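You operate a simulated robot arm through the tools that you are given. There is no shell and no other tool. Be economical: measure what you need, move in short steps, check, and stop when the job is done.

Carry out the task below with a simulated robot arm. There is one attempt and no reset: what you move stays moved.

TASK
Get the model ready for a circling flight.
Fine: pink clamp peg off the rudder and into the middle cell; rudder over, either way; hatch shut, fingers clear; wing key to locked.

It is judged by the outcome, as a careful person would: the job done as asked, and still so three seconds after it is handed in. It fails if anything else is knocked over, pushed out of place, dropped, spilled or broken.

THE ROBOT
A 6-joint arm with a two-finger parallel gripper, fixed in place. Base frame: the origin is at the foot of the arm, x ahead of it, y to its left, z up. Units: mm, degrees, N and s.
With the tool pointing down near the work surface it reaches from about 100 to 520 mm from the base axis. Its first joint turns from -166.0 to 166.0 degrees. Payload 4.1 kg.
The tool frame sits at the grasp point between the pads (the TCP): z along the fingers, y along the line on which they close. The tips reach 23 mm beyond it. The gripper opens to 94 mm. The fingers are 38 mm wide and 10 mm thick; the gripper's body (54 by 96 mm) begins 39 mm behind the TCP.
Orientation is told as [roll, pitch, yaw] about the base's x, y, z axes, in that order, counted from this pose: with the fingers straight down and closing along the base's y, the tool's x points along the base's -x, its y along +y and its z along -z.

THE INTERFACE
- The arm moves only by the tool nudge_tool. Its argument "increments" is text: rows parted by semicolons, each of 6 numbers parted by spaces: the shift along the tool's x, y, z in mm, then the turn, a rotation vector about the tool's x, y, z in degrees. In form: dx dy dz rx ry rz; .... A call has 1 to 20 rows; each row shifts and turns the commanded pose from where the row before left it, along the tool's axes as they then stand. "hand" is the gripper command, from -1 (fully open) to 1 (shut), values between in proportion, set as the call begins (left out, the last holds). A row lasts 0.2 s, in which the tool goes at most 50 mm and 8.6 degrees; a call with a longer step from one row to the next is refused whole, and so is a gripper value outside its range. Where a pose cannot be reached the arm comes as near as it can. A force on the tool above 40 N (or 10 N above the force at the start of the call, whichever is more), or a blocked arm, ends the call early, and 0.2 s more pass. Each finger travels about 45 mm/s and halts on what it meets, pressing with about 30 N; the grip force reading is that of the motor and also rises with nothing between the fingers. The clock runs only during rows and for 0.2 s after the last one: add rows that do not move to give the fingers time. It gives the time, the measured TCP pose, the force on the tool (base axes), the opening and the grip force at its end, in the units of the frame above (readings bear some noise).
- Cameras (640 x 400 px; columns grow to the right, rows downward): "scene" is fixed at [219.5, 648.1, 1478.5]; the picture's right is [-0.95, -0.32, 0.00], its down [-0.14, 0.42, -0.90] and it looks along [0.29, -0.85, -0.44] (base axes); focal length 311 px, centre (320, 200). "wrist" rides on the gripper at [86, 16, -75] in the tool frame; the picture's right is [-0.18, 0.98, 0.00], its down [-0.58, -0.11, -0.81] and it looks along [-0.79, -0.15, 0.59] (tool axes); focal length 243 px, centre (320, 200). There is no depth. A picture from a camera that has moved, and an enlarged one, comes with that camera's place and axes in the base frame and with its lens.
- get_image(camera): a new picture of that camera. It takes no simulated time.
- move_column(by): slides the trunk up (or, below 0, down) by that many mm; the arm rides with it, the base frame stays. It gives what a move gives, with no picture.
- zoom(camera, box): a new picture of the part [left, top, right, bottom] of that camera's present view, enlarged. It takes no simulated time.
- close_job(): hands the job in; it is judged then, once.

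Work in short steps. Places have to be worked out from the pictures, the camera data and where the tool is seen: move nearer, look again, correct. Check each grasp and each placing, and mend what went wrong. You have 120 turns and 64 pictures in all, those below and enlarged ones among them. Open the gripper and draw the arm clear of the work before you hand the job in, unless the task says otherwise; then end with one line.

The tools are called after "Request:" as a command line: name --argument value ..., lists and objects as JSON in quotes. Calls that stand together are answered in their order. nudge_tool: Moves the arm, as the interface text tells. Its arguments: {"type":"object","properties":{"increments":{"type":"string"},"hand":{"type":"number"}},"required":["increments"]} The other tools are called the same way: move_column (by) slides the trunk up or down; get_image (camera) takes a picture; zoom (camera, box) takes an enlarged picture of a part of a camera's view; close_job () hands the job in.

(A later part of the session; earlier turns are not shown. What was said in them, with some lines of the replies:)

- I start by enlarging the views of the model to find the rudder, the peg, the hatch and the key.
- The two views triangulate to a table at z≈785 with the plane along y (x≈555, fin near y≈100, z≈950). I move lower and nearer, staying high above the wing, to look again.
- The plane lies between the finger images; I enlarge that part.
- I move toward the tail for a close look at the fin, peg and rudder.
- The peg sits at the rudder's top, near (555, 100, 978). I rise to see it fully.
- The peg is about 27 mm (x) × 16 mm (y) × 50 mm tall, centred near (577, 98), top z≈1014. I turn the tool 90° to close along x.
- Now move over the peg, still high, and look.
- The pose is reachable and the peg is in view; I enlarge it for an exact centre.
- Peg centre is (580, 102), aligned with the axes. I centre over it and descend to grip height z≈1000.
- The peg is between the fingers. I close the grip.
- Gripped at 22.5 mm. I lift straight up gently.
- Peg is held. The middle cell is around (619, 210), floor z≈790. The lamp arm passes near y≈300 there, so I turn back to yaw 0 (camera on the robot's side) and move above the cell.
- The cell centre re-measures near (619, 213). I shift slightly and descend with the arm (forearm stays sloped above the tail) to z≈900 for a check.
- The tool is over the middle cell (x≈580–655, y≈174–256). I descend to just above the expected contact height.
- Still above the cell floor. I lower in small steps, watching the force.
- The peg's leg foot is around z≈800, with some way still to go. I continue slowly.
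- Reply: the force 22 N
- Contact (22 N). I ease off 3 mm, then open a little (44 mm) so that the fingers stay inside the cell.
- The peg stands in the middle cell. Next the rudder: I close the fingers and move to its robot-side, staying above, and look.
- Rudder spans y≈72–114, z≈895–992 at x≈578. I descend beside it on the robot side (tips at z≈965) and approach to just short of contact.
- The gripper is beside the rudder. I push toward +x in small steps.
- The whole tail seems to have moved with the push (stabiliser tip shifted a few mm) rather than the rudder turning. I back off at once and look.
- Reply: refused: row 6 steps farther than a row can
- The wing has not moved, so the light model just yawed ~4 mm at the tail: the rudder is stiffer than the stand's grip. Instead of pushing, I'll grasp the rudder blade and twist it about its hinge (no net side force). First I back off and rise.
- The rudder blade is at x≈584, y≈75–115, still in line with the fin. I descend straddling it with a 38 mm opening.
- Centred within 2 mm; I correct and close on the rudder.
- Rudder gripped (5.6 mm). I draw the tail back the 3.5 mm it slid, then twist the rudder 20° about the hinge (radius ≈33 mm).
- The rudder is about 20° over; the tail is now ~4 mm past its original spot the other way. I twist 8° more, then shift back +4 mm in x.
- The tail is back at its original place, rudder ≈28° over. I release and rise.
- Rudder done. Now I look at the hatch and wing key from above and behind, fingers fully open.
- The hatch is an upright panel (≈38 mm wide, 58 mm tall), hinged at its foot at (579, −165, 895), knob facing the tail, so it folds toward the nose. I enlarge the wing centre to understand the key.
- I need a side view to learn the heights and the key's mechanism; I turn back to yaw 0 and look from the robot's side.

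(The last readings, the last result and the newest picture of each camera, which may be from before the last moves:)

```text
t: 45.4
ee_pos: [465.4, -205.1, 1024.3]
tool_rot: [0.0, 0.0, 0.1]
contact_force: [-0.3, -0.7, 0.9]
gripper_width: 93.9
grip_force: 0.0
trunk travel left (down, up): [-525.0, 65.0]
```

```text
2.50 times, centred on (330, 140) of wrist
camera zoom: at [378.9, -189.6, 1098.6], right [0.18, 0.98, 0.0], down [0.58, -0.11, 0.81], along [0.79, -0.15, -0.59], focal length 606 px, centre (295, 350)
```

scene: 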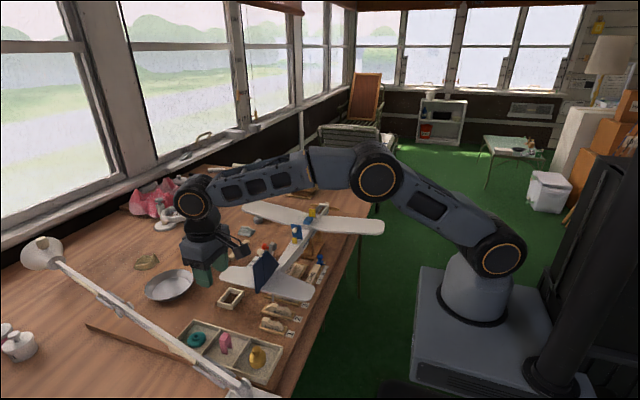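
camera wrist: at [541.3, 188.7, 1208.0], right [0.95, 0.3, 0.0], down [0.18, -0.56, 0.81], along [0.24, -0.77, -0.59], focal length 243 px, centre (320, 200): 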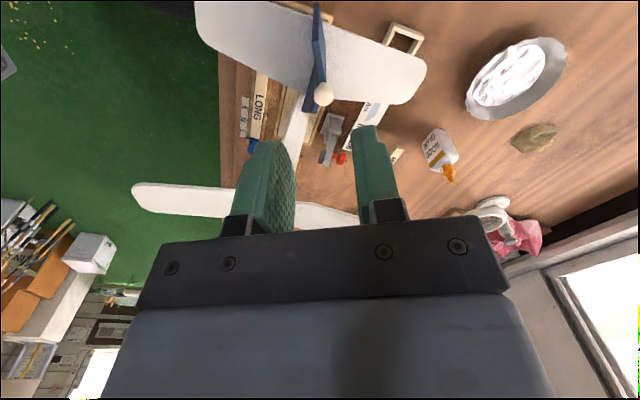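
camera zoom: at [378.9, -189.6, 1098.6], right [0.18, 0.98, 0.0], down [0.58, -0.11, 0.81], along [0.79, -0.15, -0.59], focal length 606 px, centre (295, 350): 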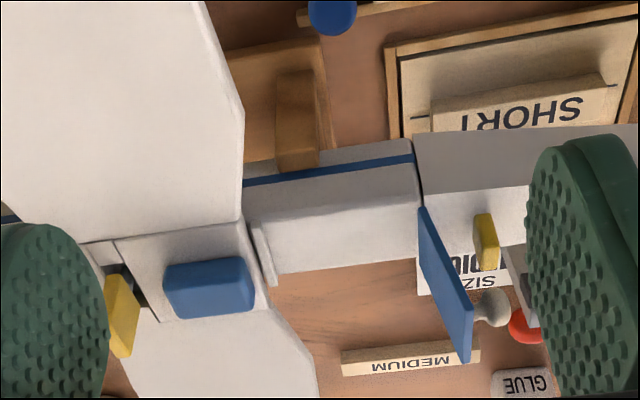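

The side view corrects the heights: fuselage top ≈ 893, hatch hinge y≈−168, room toward the nose to y≈−244; blue block at (579, −267, 905), yellow tab at (579, −310). I get a closer look at the key region.

Request:
nudge_tool --increments "0 -40 0 0 0 0;0 -40 0 0 0 0;0 -40 0 0 0 0;-30 0 0 0 0 0;-10 0 30 0 0 0;0 0 20 0 0 0;0 0 0 0 0 0"

Request:
zoom --camera "wrist" --box '[240, 60, 420, 220]'

```text
t: 47.0
ee_pos: [505.1, -326.5, 973.8]
tool_rot: [0.0, 0.1, 0.0]
contact_force: [0.4, -0.5, 0.6]
gripper_width: 94.1
grip_force: 0.1
trunk travel left (down, up): [-525.0, 65.0]
```

```text
2.50 times, centred on (330, 140) of wrist
camera zoom: at [418.0, -311.8, 1047.5], right [0.18, 0.98, 0.0], down [0.58, -0.11, 0.81], along [0.79, -0.15, -0.59], focal length 606 px, centre (295, 350)
```

zoom: 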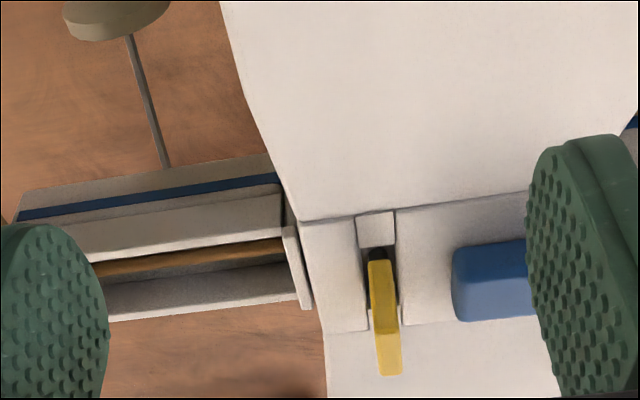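

The yellow tab stands in a small pocket in the wing's centre plate, in front of the blue block. I go closer for one detailed look.

Request:
nudge_tool --increments "-20 15 0 0 0 0;-20 15 0 0 0 0;0 0 0 0 0 0"

Request:
zoom --camera "wrist" --box '[240, 60, 420, 220]'

```text
t: 47.8
ee_pos: [544.4, -297.9, 972.0]
tool_rot: [-0.1, -0.1, -0.1]
contact_force: [-0.5, 0.3, 0.1]
gripper_width: 94.2
grip_force: 0.1
trunk travel left (down, up): [-525.0, 65.0]
```

```text
2.50 times, centred on (330, 140) of wrist
camera zoom: at [458.1, -281.9, 1047.0], right [0.18, 0.98, 0.0], down [0.58, -0.11, 0.81], along [0.79, -0.15, -0.59], focal length 606 px, centre (295, 350)
```

zoom: 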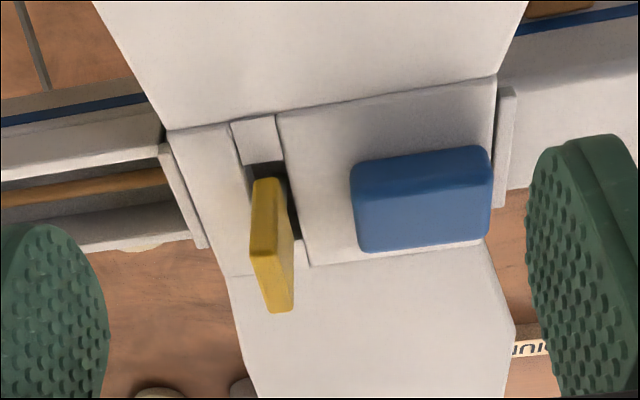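

The yellow tab (x 566–590, y≈−311, z 904–933, ~8 mm thick) is a turn-key standing in line with its keyhole slot (unlocked); locked should be crosswise. I narrow the fingers to 20 mm, move above it and check.

Request:
nudge_tool --increments "0 0 0 0 0 0;0 0 0 0 0 0;0 0 0 0 0 0;-17 -6.5 0 0 0 0;-16.6 -6.6 0 0 0 0;0 0 0 0 0 0" --hand 0.55

Request:
zoom --camera "wrist" --box '[240, 60, 420, 220]'

```text
t: 49.2
ee_pos: [579.0, -311.3, 974.2]
tool_rot: [0.0, 0.0, 0.0]
contact_force: [0.2, 0.2, 0.5]
gripper_width: 21.5
grip_force: 0.1
trunk travel left (down, up): [-525.0, 65.0]
```

```text
2.50 times, centred on (330, 140) of wrist
camera zoom: at [492.8, -295.7, 1048.6], right [0.18, 0.98, 0.0], down [0.58, -0.11, 0.81], along [0.79, -0.15, -0.59], focal length 606 px, centre (295, 350)
```

zoom: 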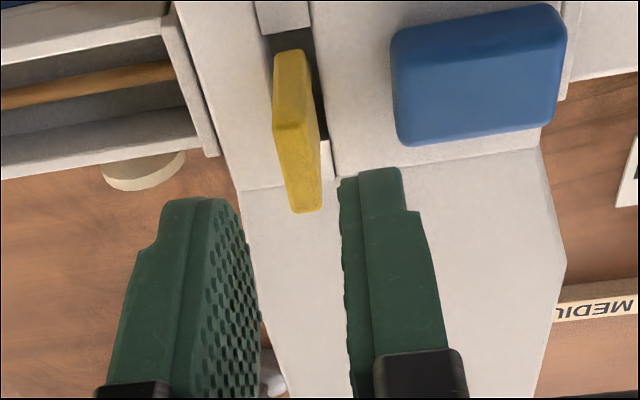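

Aligned. I descend to z≈943 and close.

Request:
nudge_tool --increments "0 0 15 0 0 0;0 0 10 0 0 0;0 0 7 0 0 0;0 0 0 0 0 0"

Request:
nudge_tool --increments "0 0 0 0 0 0;0 0 0 0 0 0;0 0 0 0 0 0" --hand 1

Request:
zoom --camera "wrist" --box '[240, 60, 420, 220]'

```text
t: 50.2
ee_pos: [578.0, -312.2, 941.2]
tool_rot: [0.0, -0.1, 0.0]
contact_force: [-0.1, 1.4, -0.1]
gripper_width: 21.3
grip_force: 0.0
trunk travel left (down, up): [-525.0, 65.0]
```

```text
t: 51.0
ee_pos: [577.7, -311.4, 942.1]
tool_rot: [0.0, 0.0, 0.0]
contact_force: [0.6, 0.6, -0.2]
gripper_width: 7.7
grip_force: 11.4
trunk travel left (down, up): [-525.0, 65.0]
```

```text
2.50 times, centred on (330, 140) of wrist
camera zoom: at [491.3, -295.4, 1015.9], right [0.18, 0.98, 0.0], down [0.58, -0.11, 0.81], along [0.79, -0.15, -0.59], focal length 606 px, centre (295, 350)
```

zoom: 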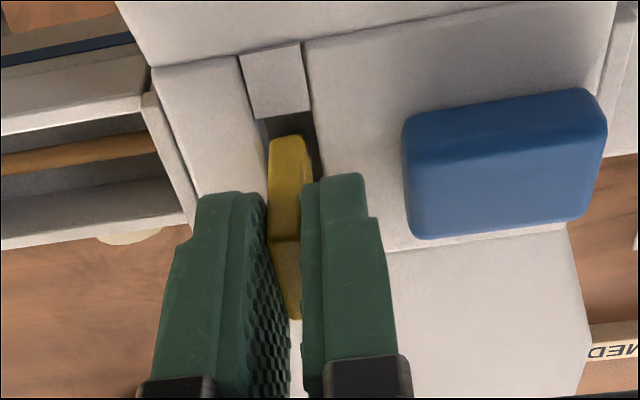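

Gripped (7.7 mm). I twist by 16° and check whether the key turns with it.

Request:
nudge_tool --increments "0 0 0 0 0 4;0 0 0 0 0 4;0 0 0 0 0 4;0 0 0 0 0 4;0 0 0 0 0 0"

Request:
zoom --camera "wrist" --box '[240, 60, 420, 220]'

Request:
zoom --camera "scene" --box '[210, 190, 390, 310]'

```text
t: 52.2
ee_pos: [577.7, -311.6, 941.1]
tool_rot: [0.0, 0.0, -16.1]
contact_force: [0.2, 0.6, 0.4]
gripper_width: 7.6
grip_force: 12.4
trunk travel left (down, up): [-525.0, 65.0]
```

```text
2.50 times, centred on (330, 140) of wrist
camera zoom: at [498.4, -271.9, 1016.0], right [0.45, 0.89, 0.0], down [0.53, -0.27, 0.81], along [0.72, -0.36, -0.59], focal length 606 px, centre (295, 350)
```

zoom: 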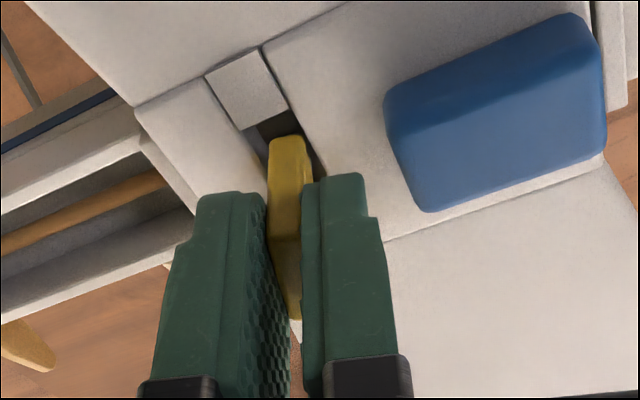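

```text
3.33 times, centred on (300, 250) of scene
camera zoom: at [219.5, 648.1, 1478.5], right [-0.95, -0.32, 0.0], down [-0.14, 0.42, -0.9], along [0.29, -0.85, -0.44], focal length 1037 px, centre (387, 33)
```

zoom: 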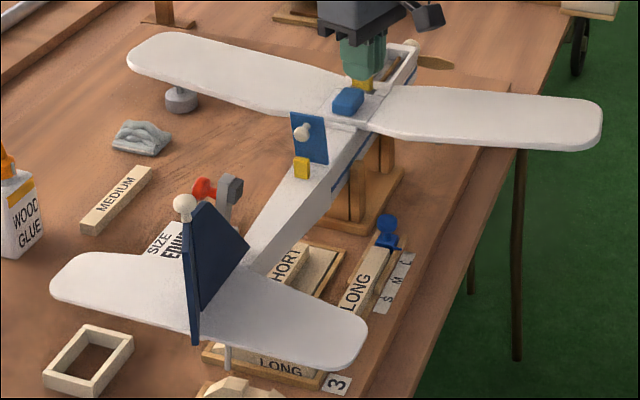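

The key turns relative to the slot and the model stays put (tail tip moved ~1–2 mm). I continue the twist to about 50°, watching the force near the blue block.

Request:
nudge_tool --increments "0 0 0 0 0 4;0 0 0 0 0 4;0 0 0 0 0 4;0 0 0 0 0 4;0 0 0 0 0 4;0 0 0 0 0 4;0 0 0 0 0 4;0 0 0 0 0 4;0 0 0 0 0 4;0 0 0 0 0 0"

Request:
zoom --camera "wrist" --box '[240, 60, 420, 220]'

```text
t: 54.4
ee_pos: [577.2, -310.2, 942.5]
tool_rot: [0.0, -0.2, -52.0]
contact_force: [3.8, -0.7, 6.8]
gripper_width: 7.7
grip_force: 12.1
trunk travel left (down, up): [-525.0, 65.0]
```

```text
2.50 times, centred on (330, 140) of wrist
camera zoom: at [536.4, -232.6, 1015.7], right [0.89, 0.46, 0.0], down [0.27, -0.52, 0.81], along [0.37, -0.72, -0.59], focal length 606 px, centre (295, 350)
```

zoom: 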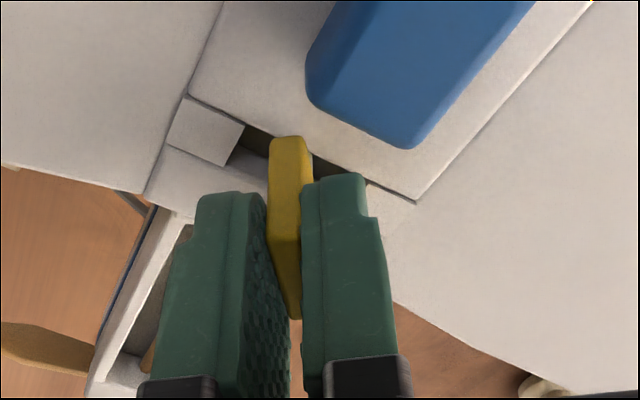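

There is a small upward force (7 N); I check the model hasn't shifted.

Request:
zoom --camera "scene" --box '[210, 190, 390, 310]'

```text
3.33 times, centred on (300, 250) of scene
camera zoom: at [219.5, 648.1, 1478.5], right [-0.95, -0.32, 0.0], down [-0.14, 0.42, -0.9], along [0.29, -0.85, -0.44], focal length 1037 px, centre (387, 33)
```

zoom: 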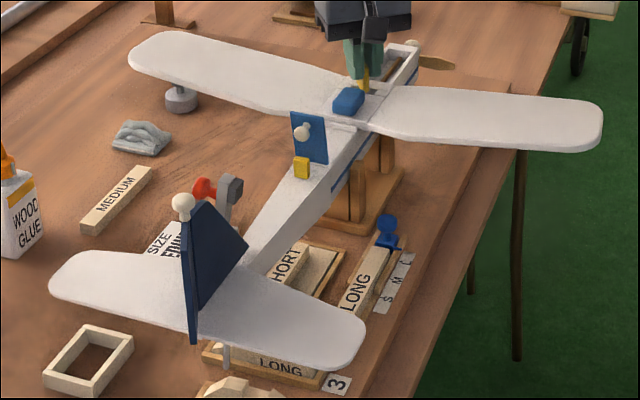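

Only ~3 mm at the tail, acceptable so far. I finish the twist to 90°.

Request:
nudge_tool --increments "0 0 -0.5 0 0 4;0 0 -0.5 0 0 4;0 0 0 0 0 4;0 0 0 0 0 4;0 0 0 0 0 4;0 0 0 0 0 4;0 0 0 0 0 4;0 0 0 0 0 4;0 0 0 0 0 4;0 0 0 0 0 2;0 0 0 0 0 0"

Request:
zoom --camera "wrist" --box '[240, 60, 420, 220]'

Request:
zoom --camera "scene" --box '[210, 190, 390, 310]'

```text
t: 56.8
ee_pos: [576.8, -309.5, 942.3]
tool_rot: [-0.1, 0.0, -90.0]
contact_force: [2.2, 3.5, 1.0]
gripper_width: 7.5
grip_force: 11.7
trunk travel left (down, up): [-525.0, 65.0]
```

```text
2.50 times, centred on (330, 140) of wrist
camera zoom: at [593.3, -224.7, 1015.9], right [0.98, -0.18, 0.0], down [-0.11, -0.58, 0.81], along [-0.15, -0.79, -0.59], focal length 606 px, centre (295, 350)
```

zoom: 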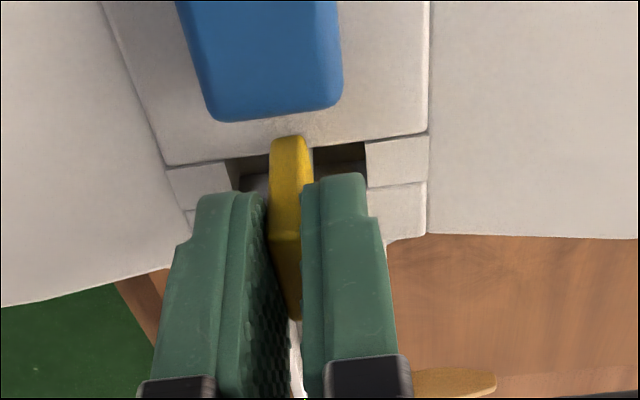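

```text
3.33 times, centred on (300, 250) of scene
camera zoom: at [219.5, 648.1, 1478.5], right [-0.95, -0.32, 0.0], down [-0.14, 0.42, -0.9], along [0.29, -0.85, -0.44], focal length 1037 px, centre (387, 33)
```

zoom: 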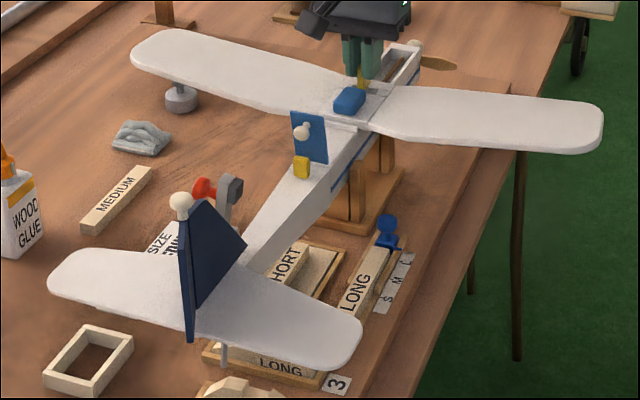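

The key is now crosswise to its slot. The model yawed ~1° (tail ~6 mm); I'll true that up later by the fixed fin. I release the key and rise.

Request:
nudge_tool --increments "0 0 0 0 0 0;0 0 0 0 0 0;0 0 -10 0 0 0;0 0 -20 0 0 0;0 0 -40 0 0 0;0 0 -40 0 0 0;0 0 0 0 0 0" --hand 0.5

Request:
zoom --camera "wrist" --box '[240, 0, 420, 180]'

```text
t: 58.4
ee_pos: [579.2, -308.1, 1050.1]
tool_rot: [0.0, -0.1, -90.0]
contact_force: [-0.5, 0.2, -0.4]
gripper_width: 23.6
grip_force: 0.1
trunk travel left (down, up): [-525.0, 65.0]
```

```text
2.22 times, centred on (330, 90) of wrist
camera zoom: at [594.9, -222.1, 1124.6], right [0.98, -0.18, 0.0], down [-0.11, -0.58, 0.81], along [-0.15, -0.79, -0.59], focal length 539 px, centre (298, 444)
```

zoom: 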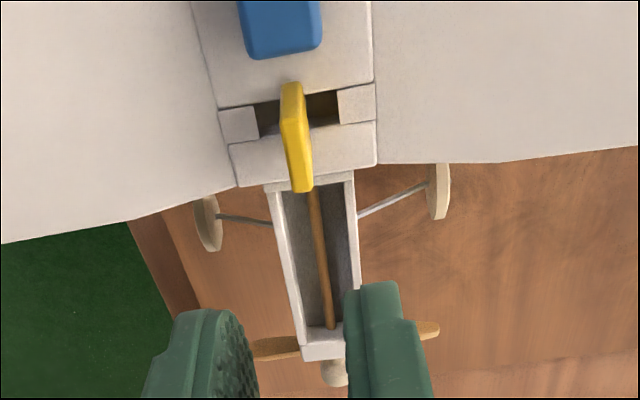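

Key locked. For the hatch I'll straddle its knob with a 26 mm gap, pushing the panel on both sides toward the nose. I go behind it, above, and check alignment.

Request:
nudge_tool --increments "45 0 0 0 0 0;45 0 0 0 0 0;45 0 0 0 0 0;48 0 0 0 0 0;0 0 30 0 0 0;0 0 25 0 0 0;0 0 0 0 0 0" --hand 0.43

Request:
zoom --camera "wrist" --box '[240, 60, 420, 220]'

```text
t: 60.0
ee_pos: [577.7, -129.1, 995.3]
tool_rot: [0.0, 0.1, -90.0]
contact_force: [0.1, 0.3, 0.5]
gripper_width: 26.8
grip_force: 0.1
trunk travel left (down, up): [-525.0, 65.0]
```

```text
2.50 times, centred on (330, 140) of wrist
camera zoom: at [594.3, -42.3, 1069.7], right [0.98, -0.18, 0.0], down [-0.11, -0.58, 0.81], along [-0.15, -0.79, -0.59], focal length 606 px, centre (295, 350)
```

zoom: 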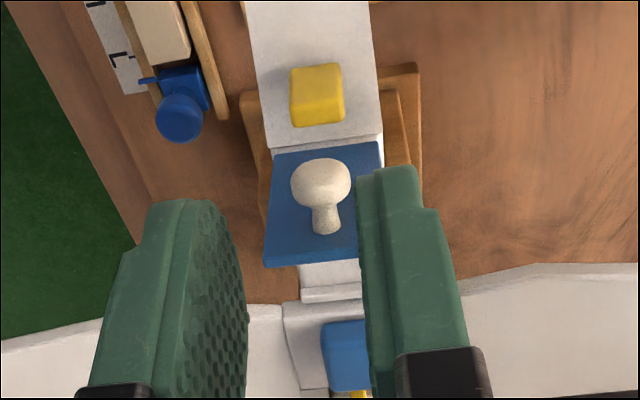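

The knob is at x≈581; I shift 3 mm, then descend behind the panel and swing it forward along the hinge arc.

Request:
nudge_tool --increments "4 3 10 0 0 0;0 0 14 0 0 0;0 0 10 0 0 0;-8 0 0 0 0 0;-8 0 0 0 0 0;0 0 0 0 0 0"

Request:
nudge_tool --increments "-8 0 0 0 0 0;-8 0 1 0 0 0;-7 0 2 0 0 0;-7 0 3 0 0 0;0 0 0 0 0 0"

Request:
zoom --camera "scene" --box '[210, 190, 390, 310]'

```text
t: 61.4
ee_pos: [579.6, -139.9, 963.5]
tool_rot: [0.0, 0.0, -90.1]
contact_force: [1.4, 0.3, -0.4]
gripper_width: 26.9
grip_force: 0.0
trunk travel left (down, up): [-525.0, 65.0]
```

```text
t: 62.6
ee_pos: [580.6, -170.3, 956.9]
tool_rot: [0.0, 0.1, -90.0]
contact_force: [-0.3, 0.1, 0.8]
gripper_width: 26.9
grip_force: 0.2
trunk travel left (down, up): [-525.0, 65.0]
```

```text
3.33 times, centred on (300, 250) of scene
camera zoom: at [219.5, 648.1, 1478.5], right [-0.95, -0.32, 0.0], down [-0.14, 0.42, -0.9], along [0.29, -0.85, -0.44], focal length 1037 px, centre (387, 33)
```

zoom: 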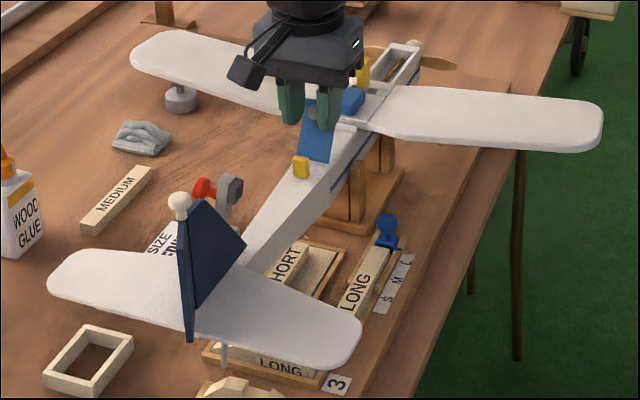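

The hatch is swinging shut without moving the model. I continue along the arc.

Request:
nudge_tool --increments "-7 0 4 0 0 0;-7 0 7 0 0 0;-5 0 8 0 0 0;-3 0 8 0 0 0;-1 0 6 0 0 0;0 0 0 0 0 0"

Request:
zoom --camera "scene" --box '[260, 190, 360, 260]'

```text
t: 64.0
ee_pos: [579.7, -191.3, 924.3]
tool_rot: [0.1, 0.0, -89.9]
contact_force: [-0.6, 0.0, -0.7]
gripper_width: 26.6
grip_force: 0.0
trunk travel left (down, up): [-525.0, 65.0]
```

```text
5.71 times, centred on (310, 225) of scene
camera zoom: at [219.5, 648.1, 1478.5], right [-0.95, -0.32, 0.0], down [-0.14, 0.42, -0.9], along [0.29, -0.85, -0.44], focal length 1777 px, centre (377, 57)
```

zoom: 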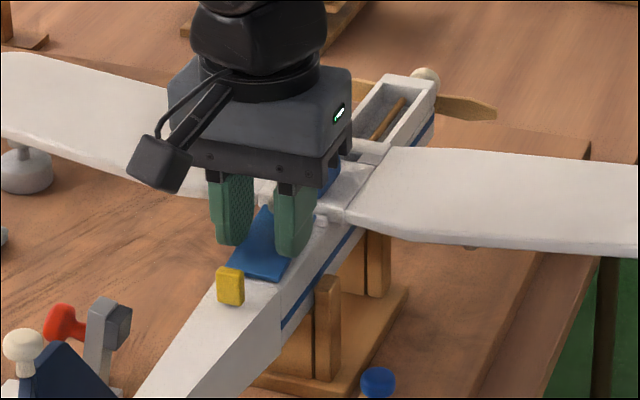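

Nearly flat. I press down gently until contact is felt.

Request:
nudge_tool --increments "0 0 2 0 0 0;0 0 2 0 0 0;0 0 2 0 0 0;0 0 0 0 0 0"

```text
t: 65.0
ee_pos: [580.0, -192.1, 916.5]
tool_rot: [0.0, 0.0, -90.0]
contact_force: [0.3, 0.3, -0.1]
gripper_width: 26.4
grip_force: 0.0
trunk travel left (down, up): [-525.0, 65.0]
```

Request:
nudge_tool --increments "0 0 2 0 0 0;0 0 2 0 0 0;0 0 0 0 0 0"

Request:
zoom --camera "scene" --box '[280, 205, 330, 245]'

```text
t: 65.8
ee_pos: [580.6, -192.4, 915.8]
tool_rot: [0.1, -0.1, -90.0]
contact_force: [-1.8, 1.6, 11.9]
gripper_width: 27.1
grip_force: 0.7
trunk travel left (down, up): [-525.0, 65.0]
```

```text
10.00 times, centred on (305, 225) of scene
camera zoom: at [219.5, 648.1, 1478.5], right [-0.95, -0.32, 0.0], down [-0.14, 0.42, -0.9], along [0.29, -0.85, -0.44], focal length 3110 px, centre (470, -50)
```

zoom: 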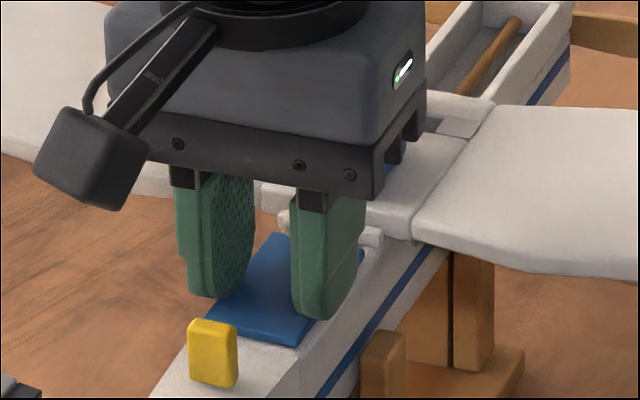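

Firm contact: the hatch is flat. I rise straight up and check.

Request:
nudge_tool --increments "0 0 -5 0 0 0;0 0 -15 0 0 0;0 0 -30 0 0 0;0 0 -40 0 0 0;0 0 -40 0 0 0;40 0 0 0 0 0;40 0 0 0 0 0;40 0 0 0 0 0;0 0 0 0 0 0"

Request:
zoom --camera "scene" --box '[210, 190, 390, 310]'

Request:
zoom --camera "wrist" --box '[240, 60, 420, 220]'

```text
t: 67.8
ee_pos: [580.4, -75.2, 1044.9]
tool_rot: [0.0, -0.1, -89.9]
contact_force: [0.0, 0.1, 0.2]
gripper_width: 26.7
grip_force: 0.1
trunk travel left (down, up): [-525.0, 65.0]
```

```text
3.33 times, centred on (300, 250) of scene
camera zoom: at [219.5, 648.1, 1478.5], right [-0.95, -0.32, 0.0], down [-0.14, 0.42, -0.9], along [0.29, -0.85, -0.44], focal length 1037 px, centre (387, 33)
```

zoom: 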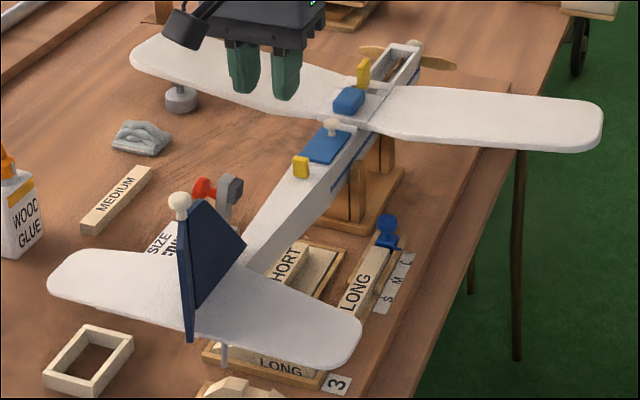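

```text
2.50 times, centred on (330, 140) of wrist
camera zoom: at [596.9, 10.8, 1118.8], right [0.98, -0.18, 0.0], down [-0.11, -0.58, 0.81], along [-0.15, -0.79, -0.59], focal length 606 px, centre (295, 350)
```

zoom: 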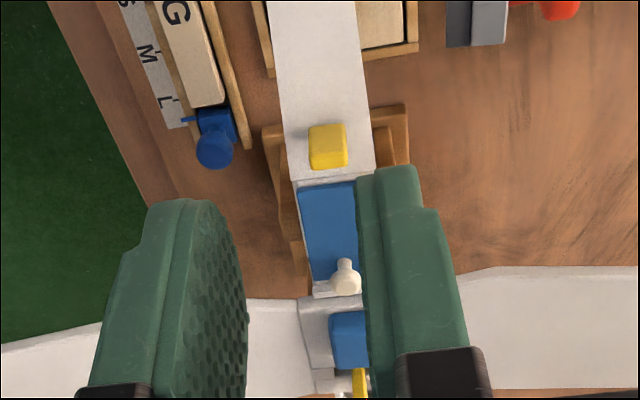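

Hatch shut, key crosswise. The tail is still ~6 mm off from the key's twist; I'll nudge it back by pressing the fixed fin lightly from the far side with closed fingers.

Request:
nudge_tool --increments "40 20 0 0 0 0;40 20 0 0 0 0;40 20 0 0 0 0;0 0 35 0 0 0;0 0 32 0 0 0;0 -20 0 0 0 0;0 -15 0 0 0 0;0 -4 0 0 0 0;0 0 0 0 0 0" --hand 1

Request:
zoom --camera "scene" --box '[210, 190, 390, 310]'

```text
t: 69.8
ee_pos: [599.1, 47.2, 977.1]
tool_rot: [0.0, 0.0, -90.0]
contact_force: [0.5, -0.1, 0.4]
gripper_width: 0.0
grip_force: 30.1
trunk travel left (down, up): [-525.0, 65.0]
```

```text
3.33 times, centred on (300, 250) of scene
camera zoom: at [219.5, 648.1, 1478.5], right [-0.95, -0.32, 0.0], down [-0.14, 0.42, -0.9], along [0.29, -0.85, -0.44], focal length 1037 px, centre (387, 33)
```

zoom: 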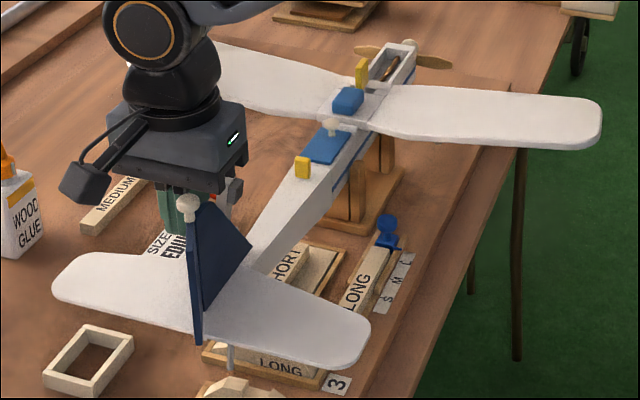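

The tail is back in its original place (tip at pixel 370 vs 369). I back off, rise, open the fingers and draw the arm clear.

Request:
nudge_tool --increments "0 15 0 0 0 0;0 20 0 0 0 0;0 0 -45 0 0 0;0 0 -45 0 0 0;0 0 -45 0 0 0;0 0 -45 0 0 0;0 -45 0 0 0 0;0 -45 0 0 0 0;0 -45 0 0 0 0;0 -45 0 0 0 0;0 -45 0 0 0 0;0 -45 -20 0 0 0;0 0 0 0 0 0"

Request:
nudge_tool --increments "0 0 0 0 0 0;0 0 0 0 0 0;0 0 0 0 0 0;0 0 0 0 0 0;0 0 0 0 0 0" --hand -1

Request:
get_image --camera "scene"

Request:
zoom --camera "scene" --box '[200, 190, 340, 290]'

```text
t: 72.6
ee_pos: [364.0, 46.7, 1177.3]
tool_rot: [-0.1, 0.0, -90.0]
contact_force: [0.5, 0.2, 0.5]
gripper_width: 0.4
grip_force: 30.1
trunk travel left (down, up): [-525.0, 65.0]
```

```text
t: 73.8
ee_pos: [365.7, 45.5, 1176.8]
tool_rot: [0.0, 0.0, -89.9]
contact_force: [-0.3, 0.4, -1.0]
gripper_width: 93.9
grip_force: 0.1
trunk travel left (down, up): [-525.0, 65.0]
```

```text
3 pictures are left
```

scene: 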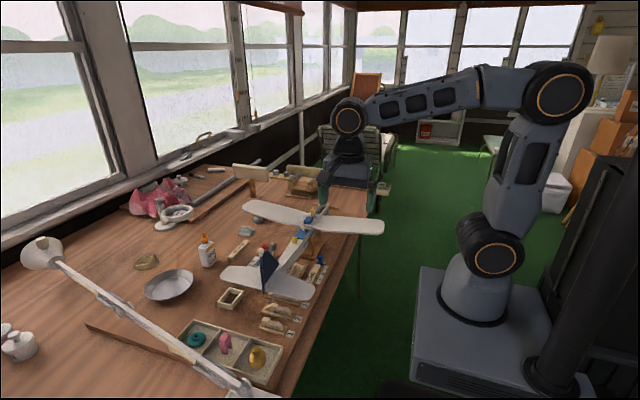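

```text
4.00 times, centred on (270, 240) of scene
camera zoom: at [219.5, 648.1, 1478.5], right [-0.95, -0.32, 0.0], down [-0.14, 0.42, -0.9], along [0.29, -0.85, -0.44], focal length 1244 px, centre (520, 40)
```

zoom: 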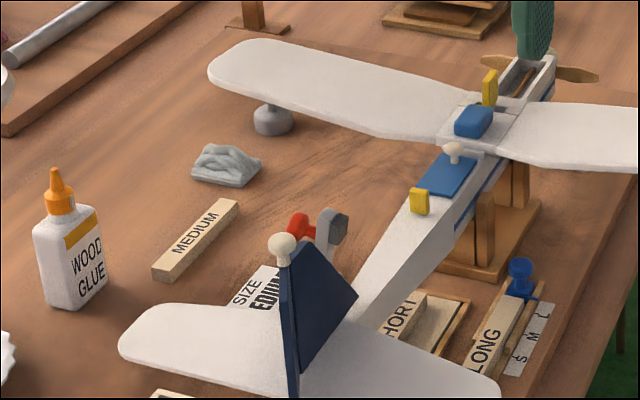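

Peg in the middle cell, rudder over, hatch flat, key crosswise, the model in place and the arm clear; I hand in the job.

Request:
close_job

```text
The job is handed in.
```

I handed the job in with all four steps done: pink peg in the middle cell, rudder about 28° over toward the robot's side, hatch flat with fingers clear, and wing key turned 90°. I took crosswise to its slot as locked, since no marking was visible. The model yawed slightly while I worked (tail up to about 6 mm off), and I nudged it back to its original place.
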